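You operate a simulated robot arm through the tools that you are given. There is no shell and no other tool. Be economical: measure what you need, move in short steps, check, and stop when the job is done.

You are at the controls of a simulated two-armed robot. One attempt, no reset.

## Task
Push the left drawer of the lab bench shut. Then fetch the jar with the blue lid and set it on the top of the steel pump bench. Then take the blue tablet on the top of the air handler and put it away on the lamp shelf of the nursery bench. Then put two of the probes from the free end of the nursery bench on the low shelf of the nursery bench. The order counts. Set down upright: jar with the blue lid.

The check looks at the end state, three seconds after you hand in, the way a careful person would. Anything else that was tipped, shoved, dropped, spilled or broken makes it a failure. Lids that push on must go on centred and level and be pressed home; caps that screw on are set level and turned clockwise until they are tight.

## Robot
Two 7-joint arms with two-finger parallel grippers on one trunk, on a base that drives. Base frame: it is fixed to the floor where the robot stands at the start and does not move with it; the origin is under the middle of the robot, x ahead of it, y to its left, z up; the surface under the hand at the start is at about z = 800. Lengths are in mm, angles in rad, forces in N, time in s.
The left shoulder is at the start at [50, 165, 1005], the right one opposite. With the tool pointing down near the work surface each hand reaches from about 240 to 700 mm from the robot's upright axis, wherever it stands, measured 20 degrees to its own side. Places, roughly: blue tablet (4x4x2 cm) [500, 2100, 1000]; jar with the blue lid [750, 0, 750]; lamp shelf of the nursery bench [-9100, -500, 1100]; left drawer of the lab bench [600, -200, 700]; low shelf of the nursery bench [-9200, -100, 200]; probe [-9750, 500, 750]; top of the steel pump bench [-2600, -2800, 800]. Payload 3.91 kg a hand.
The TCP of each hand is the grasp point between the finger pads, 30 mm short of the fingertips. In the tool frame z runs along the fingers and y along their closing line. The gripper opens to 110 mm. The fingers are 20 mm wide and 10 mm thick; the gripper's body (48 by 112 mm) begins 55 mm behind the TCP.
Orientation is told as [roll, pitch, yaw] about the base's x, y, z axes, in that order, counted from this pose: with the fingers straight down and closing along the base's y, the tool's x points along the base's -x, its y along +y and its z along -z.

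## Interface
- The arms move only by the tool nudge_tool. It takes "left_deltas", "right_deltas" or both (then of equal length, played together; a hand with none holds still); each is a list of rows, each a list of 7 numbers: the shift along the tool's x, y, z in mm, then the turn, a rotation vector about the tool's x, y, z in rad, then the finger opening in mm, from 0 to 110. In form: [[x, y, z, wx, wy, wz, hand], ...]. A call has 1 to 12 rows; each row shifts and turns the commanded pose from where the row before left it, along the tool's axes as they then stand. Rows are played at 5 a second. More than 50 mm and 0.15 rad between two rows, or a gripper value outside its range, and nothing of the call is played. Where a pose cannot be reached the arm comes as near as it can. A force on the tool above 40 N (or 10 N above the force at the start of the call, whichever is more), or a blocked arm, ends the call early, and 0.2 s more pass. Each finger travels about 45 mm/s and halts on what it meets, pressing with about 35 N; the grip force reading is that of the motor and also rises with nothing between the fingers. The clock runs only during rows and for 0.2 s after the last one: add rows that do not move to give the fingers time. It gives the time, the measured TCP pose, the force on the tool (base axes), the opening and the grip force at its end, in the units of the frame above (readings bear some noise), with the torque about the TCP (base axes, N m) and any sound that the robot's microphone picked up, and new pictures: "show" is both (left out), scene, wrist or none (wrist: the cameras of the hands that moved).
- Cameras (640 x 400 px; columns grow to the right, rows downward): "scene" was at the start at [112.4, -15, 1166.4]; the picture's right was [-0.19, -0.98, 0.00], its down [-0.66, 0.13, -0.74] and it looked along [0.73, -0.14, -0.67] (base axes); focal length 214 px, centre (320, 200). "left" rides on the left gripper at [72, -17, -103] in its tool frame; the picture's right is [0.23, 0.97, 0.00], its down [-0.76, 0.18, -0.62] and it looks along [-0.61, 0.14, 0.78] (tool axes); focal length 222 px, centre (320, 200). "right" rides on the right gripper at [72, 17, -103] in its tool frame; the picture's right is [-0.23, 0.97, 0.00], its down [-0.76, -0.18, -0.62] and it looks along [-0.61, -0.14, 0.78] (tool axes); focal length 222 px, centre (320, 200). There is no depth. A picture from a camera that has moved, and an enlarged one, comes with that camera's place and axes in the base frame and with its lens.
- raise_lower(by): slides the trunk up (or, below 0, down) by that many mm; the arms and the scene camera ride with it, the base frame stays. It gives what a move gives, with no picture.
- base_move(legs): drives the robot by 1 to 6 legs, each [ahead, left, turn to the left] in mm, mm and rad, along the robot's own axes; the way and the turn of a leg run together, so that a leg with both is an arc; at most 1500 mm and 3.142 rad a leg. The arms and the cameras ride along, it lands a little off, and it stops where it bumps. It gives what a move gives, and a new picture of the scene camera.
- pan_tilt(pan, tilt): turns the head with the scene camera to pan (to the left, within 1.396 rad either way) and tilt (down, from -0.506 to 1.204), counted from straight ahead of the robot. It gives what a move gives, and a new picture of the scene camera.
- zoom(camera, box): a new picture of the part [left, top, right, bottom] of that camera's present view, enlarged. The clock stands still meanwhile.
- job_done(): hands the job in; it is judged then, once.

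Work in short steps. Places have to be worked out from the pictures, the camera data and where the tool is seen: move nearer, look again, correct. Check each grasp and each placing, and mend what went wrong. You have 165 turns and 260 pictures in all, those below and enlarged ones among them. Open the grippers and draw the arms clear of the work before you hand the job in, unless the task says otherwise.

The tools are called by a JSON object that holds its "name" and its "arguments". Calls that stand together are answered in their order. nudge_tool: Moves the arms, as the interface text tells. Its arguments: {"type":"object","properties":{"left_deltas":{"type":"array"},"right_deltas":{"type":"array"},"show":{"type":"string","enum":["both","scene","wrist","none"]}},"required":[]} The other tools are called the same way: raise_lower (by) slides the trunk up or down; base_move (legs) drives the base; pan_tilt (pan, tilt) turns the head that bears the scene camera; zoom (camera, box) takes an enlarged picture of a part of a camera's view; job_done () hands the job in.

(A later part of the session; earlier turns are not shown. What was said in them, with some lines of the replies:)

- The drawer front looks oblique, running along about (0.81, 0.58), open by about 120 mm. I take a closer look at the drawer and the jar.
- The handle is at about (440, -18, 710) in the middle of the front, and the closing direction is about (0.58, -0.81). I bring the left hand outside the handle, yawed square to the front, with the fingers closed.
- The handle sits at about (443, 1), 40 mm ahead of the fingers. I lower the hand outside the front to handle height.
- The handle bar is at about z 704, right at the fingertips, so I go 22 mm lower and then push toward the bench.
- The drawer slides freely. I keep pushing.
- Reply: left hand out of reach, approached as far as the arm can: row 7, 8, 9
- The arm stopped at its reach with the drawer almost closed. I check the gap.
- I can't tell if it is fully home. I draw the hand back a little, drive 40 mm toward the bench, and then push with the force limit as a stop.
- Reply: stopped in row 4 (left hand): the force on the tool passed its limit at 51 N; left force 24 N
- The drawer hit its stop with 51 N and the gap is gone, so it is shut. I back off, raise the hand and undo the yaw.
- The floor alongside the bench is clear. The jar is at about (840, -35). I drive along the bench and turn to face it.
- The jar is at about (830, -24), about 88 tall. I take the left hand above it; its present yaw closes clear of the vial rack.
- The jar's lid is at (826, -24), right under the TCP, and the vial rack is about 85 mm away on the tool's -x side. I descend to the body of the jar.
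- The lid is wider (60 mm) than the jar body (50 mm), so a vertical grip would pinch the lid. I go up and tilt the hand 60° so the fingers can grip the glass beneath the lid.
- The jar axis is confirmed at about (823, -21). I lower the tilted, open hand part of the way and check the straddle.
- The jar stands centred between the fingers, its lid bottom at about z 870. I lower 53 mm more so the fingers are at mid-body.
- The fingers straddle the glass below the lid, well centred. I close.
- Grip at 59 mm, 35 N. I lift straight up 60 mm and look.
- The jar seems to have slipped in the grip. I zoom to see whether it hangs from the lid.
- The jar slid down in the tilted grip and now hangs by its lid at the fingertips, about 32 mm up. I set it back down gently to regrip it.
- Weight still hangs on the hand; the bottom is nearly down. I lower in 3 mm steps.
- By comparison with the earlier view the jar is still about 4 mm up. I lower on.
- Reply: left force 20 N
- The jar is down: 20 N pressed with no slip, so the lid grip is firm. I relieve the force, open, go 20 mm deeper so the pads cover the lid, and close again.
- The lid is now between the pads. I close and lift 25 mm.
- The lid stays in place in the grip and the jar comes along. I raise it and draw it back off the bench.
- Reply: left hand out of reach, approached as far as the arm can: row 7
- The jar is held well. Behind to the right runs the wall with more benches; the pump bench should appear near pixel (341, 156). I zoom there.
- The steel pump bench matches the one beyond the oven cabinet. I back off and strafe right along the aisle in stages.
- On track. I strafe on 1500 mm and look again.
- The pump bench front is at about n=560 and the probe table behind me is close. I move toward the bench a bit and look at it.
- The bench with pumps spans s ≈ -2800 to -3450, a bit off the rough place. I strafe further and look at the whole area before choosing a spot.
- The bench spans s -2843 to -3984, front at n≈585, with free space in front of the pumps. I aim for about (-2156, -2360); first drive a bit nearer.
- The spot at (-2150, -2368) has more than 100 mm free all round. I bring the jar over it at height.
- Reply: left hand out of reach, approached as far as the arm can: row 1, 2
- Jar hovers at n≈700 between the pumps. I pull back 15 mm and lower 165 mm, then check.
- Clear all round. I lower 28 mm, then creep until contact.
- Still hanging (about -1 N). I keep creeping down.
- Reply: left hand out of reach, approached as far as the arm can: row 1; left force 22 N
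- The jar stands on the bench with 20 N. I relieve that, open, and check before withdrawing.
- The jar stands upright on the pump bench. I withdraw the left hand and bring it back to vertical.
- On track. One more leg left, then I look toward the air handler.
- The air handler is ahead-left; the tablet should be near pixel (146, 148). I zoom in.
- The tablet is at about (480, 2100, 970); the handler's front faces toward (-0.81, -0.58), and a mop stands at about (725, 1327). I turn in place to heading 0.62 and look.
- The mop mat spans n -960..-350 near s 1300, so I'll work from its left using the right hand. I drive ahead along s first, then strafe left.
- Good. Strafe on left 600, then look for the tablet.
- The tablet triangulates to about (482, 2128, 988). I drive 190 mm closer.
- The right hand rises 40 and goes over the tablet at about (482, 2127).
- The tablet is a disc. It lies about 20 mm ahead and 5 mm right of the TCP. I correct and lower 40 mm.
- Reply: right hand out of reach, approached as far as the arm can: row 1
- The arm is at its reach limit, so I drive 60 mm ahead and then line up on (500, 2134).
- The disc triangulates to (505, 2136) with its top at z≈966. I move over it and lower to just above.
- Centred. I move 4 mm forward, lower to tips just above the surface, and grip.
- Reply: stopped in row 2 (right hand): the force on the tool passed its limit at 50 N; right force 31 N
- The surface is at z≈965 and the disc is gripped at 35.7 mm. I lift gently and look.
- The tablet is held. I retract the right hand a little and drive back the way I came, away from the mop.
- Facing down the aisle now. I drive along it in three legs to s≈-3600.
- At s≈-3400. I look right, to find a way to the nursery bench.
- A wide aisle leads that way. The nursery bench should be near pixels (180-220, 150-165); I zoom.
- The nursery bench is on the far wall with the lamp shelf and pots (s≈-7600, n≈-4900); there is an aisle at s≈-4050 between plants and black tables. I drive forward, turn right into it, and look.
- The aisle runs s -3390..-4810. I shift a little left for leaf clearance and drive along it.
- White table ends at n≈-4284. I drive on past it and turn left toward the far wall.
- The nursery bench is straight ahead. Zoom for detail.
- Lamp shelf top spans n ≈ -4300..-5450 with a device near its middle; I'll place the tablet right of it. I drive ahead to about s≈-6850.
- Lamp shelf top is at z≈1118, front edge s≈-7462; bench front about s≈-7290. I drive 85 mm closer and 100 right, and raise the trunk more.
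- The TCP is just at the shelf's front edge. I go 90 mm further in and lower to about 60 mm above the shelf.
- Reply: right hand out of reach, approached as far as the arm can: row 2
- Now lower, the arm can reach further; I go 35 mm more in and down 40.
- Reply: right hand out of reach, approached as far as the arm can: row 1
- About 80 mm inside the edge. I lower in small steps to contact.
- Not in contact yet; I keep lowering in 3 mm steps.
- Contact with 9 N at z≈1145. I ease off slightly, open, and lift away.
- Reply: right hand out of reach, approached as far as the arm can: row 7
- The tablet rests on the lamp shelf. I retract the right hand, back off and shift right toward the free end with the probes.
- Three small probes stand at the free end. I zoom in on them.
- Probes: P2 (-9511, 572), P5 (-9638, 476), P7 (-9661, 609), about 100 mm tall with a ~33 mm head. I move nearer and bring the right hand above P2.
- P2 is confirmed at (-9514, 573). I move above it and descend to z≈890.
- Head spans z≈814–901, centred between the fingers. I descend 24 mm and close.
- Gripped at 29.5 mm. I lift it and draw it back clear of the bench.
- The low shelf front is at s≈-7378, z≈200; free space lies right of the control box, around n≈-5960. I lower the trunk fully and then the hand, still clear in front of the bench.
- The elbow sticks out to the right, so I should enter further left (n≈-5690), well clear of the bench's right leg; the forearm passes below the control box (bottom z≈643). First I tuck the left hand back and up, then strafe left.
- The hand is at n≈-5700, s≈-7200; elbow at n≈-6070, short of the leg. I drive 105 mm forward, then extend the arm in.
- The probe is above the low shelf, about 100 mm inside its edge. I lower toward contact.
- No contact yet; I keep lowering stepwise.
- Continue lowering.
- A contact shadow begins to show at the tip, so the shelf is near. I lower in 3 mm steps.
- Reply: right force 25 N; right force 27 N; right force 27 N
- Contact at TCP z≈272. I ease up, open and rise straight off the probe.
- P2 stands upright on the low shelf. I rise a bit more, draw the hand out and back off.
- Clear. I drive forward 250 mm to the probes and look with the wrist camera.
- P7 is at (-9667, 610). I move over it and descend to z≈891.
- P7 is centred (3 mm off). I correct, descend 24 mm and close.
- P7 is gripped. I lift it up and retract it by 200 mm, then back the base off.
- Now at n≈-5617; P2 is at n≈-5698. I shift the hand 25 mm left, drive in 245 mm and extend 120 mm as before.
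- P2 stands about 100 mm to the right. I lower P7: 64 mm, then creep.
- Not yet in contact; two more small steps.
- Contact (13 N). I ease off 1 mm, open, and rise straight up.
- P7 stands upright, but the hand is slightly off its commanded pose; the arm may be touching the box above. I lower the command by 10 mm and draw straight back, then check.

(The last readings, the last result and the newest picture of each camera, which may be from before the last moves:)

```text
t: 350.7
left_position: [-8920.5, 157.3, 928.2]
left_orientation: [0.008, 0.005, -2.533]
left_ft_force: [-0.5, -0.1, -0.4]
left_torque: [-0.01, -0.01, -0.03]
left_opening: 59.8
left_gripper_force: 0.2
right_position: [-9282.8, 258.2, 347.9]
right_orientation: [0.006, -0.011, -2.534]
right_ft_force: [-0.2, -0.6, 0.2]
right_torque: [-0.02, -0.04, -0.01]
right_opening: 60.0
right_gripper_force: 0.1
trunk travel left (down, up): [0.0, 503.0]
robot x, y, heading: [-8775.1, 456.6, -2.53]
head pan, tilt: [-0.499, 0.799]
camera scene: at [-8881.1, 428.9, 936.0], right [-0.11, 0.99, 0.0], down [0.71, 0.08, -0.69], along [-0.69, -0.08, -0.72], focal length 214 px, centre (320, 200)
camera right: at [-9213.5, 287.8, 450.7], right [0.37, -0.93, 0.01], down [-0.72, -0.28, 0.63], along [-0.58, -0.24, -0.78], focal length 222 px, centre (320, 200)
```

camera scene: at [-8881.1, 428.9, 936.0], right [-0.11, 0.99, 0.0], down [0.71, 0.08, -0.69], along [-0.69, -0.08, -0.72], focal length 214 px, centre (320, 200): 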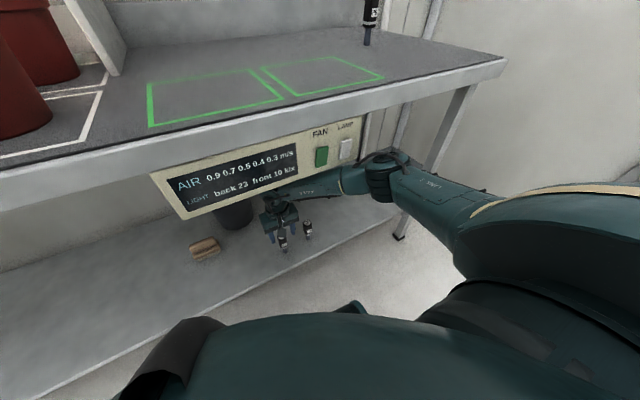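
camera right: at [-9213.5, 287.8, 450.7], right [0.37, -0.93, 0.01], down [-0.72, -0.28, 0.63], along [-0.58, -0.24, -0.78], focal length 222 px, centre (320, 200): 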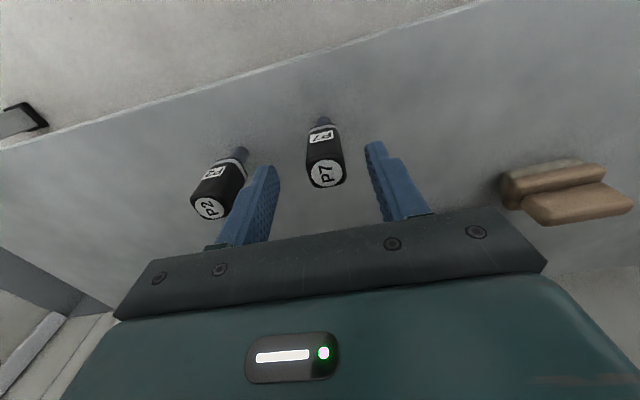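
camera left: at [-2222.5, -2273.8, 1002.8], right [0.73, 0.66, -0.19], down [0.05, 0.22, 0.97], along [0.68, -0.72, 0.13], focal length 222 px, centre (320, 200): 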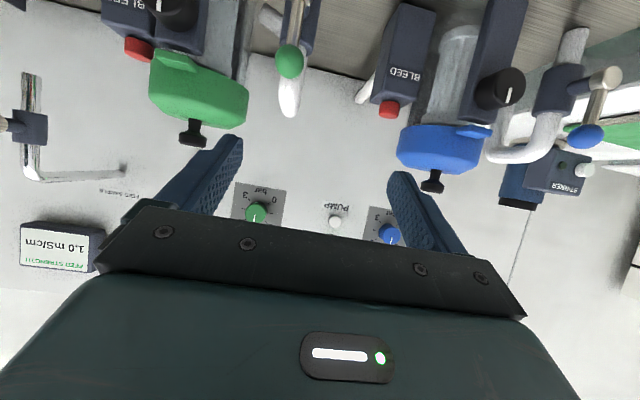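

It eased off. I lower another 6 mm and draw the hand out fully.

{"name": "nudge_tool", "arguments": {"right_deltas": [[0, 0, 6, 0, 0, 0, 60], [35, 0, 0, 0, 0, 0, 60], [35, 0, 0, 0, 0, 0, 60], [35, 0, 0, 0, 0, 0, 60], [0, 0, 0, 0, 0, 0, 60]], "show": "wrist"}}

{"name": "base_move", "arguments": {"legs": [[-300, 0, 0]]}}

```text
t: 351.9
left_position: [-8919.1, 156.4, 928.8]
left_orientation: [0.009, 0.004, -2.533]
left_ft_force: [0.5, -0.5, -0.1]
left_torque: [0.0, -0.01, 0.01]
left_opening: 60.0
left_gripper_force: 0.0
right_position: [-9194.4, 320.9, 344.2]
right_orientation: [0.004, -0.02, -2.534]
right_ft_force: [0.2, 0.1, 0.7]
right_torque: [0.01, 0.01, -0.01]
right_opening: 60.0
right_gripper_force: 0.0
trunk travel left (down, up): [0.0, 503.0]
robot x, y, heading: [-8777.0, 455.3, -2.532]
head pan, tilt: [-0.499, 0.799]
camera right: at [-9125.3, 350.3, 445.7], right [0.37, -0.93, 0.01], down [-0.72, -0.28, 0.64], along [-0.59, -0.24, -0.77], focal length 222 px, centre (320, 200)
```

right: 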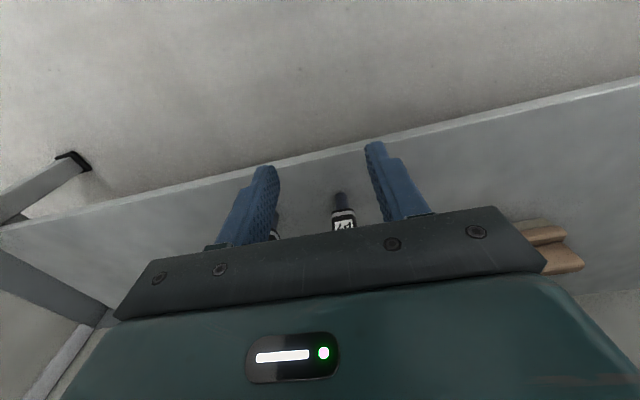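

```text
t: 353.9
left_position: [-8672.6, 329.6, 928.2]
left_orientation: [0.01, 0.002, -2.532]
left_ft_force: [0.6, 0.1, 0.1]
left_torque: [0.0, 0.01, 0.03]
left_opening: 59.9
left_gripper_force: 0.0
right_position: [-8950.0, 493.0, 344.5]
right_orientation: [0.003, -0.018, -2.534]
right_ft_force: [-0.6, -0.3, -1.0]
right_torque: [0.0, 0.02, -0.01]
right_opening: 60.0
right_gripper_force: 0.0
trunk travel left (down, up): [0.0, 503.0]
robot x, y, heading: [-8529.9, 624.3, -2.532]
head pan, tilt: [-0.499, 0.799]
camera scene: at [-8633.0, 600.8, 936.1], right [-0.11, 0.99, 0.0], down [0.71, 0.08, -0.7], along [-0.69, -0.08, -0.72], focal length 214 px, centre (320, 200)
```

scene: 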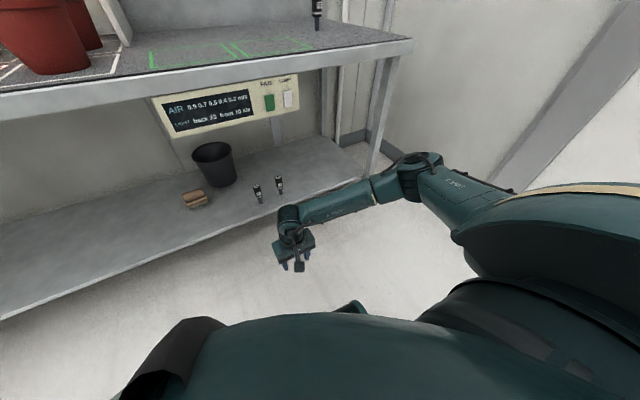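

Both probes stand on the low shelf. I zoom for a final check and look at the whole bench.

{"name": "zoom", "arguments": {"camera": "scene", "box": [150, 80, 350, 240]}}

{"name": "raise_lower", "arguments": {"by": 400}}

{"name": "pan_tilt", "arguments": {"pan": 0.0, "tilt": 0.5}}

```text
2.50 times, centred on (250, 160) of scene
camera zoom: at [-8633.0, 600.8, 936.1], right [-0.11, 0.99, 0.0], down [0.71, 0.08, -0.7], along [-0.69, -0.08, -0.72], focal length 536 px, centre (495, 300)
```

zoom: 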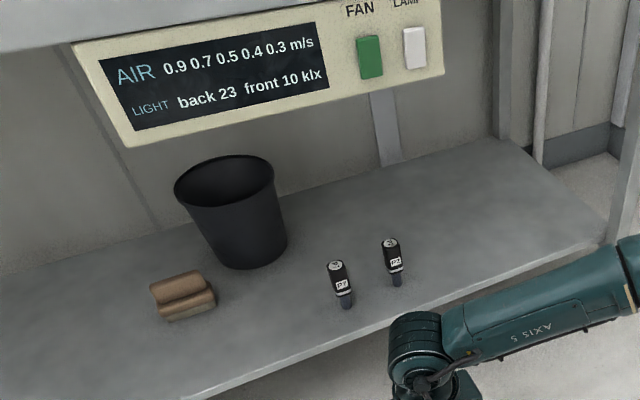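

```text
t: 357.8
left_position: [-8673.5, 329.3, 1328.6]
left_orientation: [0.01, 0.003, -2.535]
left_ft_force: [-0.4, 1.0, 0.0]
left_torque: [0.0, 0.03, -0.03]
left_opening: 60.1
left_gripper_force: 0.0
right_position: [-8948.9, 492.3, 742.5]
right_orientation: [0.004, -0.019, -2.535]
right_ft_force: [-0.2, 0.4, -0.3]
right_torque: [0.03, 0.0, 0.01]
right_opening: 60.0
right_gripper_force: 0.0
trunk travel left (down, up): [-400.0, 103.0]
robot x, y, heading: [-8531.7, 624.3, -2.53]
head pan, tilt: [-0.499, 0.799]
```

```text
t: 358.7
left_position: [-8673.3, 328.8, 1328.3]
left_orientation: [0.01, 0.004, -2.533]
left_ft_force: [0.9, -0.6, 0.0]
left_torque: [0.01, -0.02, 0.01]
left_opening: 60.0
left_gripper_force: 0.1
right_position: [-8950.1, 492.4, 743.4]
right_orientation: [0.004, -0.021, -2.535]
right_ft_force: [0.0, 0.2, -0.1]
right_torque: [-0.03, 0.02, 0.02]
right_opening: 60.0
right_gripper_force: 0.0
trunk travel left (down, up): [-400.0, 103.0]
robot x, y, heading: [-8526.6, 626.1, -2.534]
head pan, tilt: [0.0, 0.499]
camera scene: at [-8627.5, 557.7, 1362.0], right [-0.57, 0.82, 0.0], down [0.39, 0.27, -0.88], along [-0.72, -0.5, -0.48], focal length 214 px, centre (320, 200)
```

scene: 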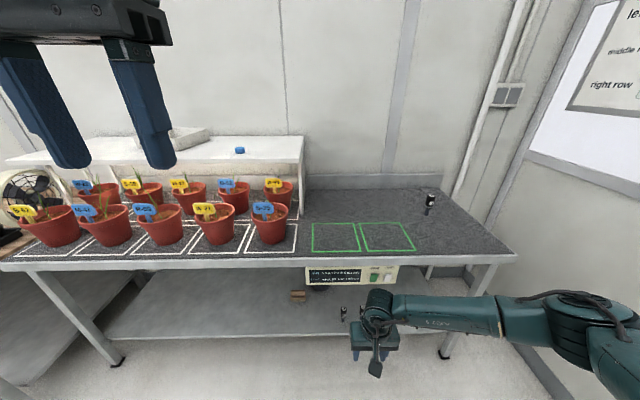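

Everything is in place: P5, the pots and the tablet are undisturbed, both hands are empty and clear. I hand in.

{"name": "job_done", "arguments": {}}

```text
The job is handed in.
```

The job is handed in, with all four steps done in the order given:

- **Drawer:** the left drawer of the lab bench is pushed fully shut.
- **Jar:** the jar with the blue lid stands upright on the top of the steel pump bench.
- **Tablet:** the blue tablet lies on the lamp shelf of the nursery bench.
- **Probes:** P2 and P7 stand upright on the low shelf of the nursery bench.

As I drew the right arm back out from the low shelf, it may have lightly touched something above, most likely the control box. Nothing there looked moved in the last pictures.
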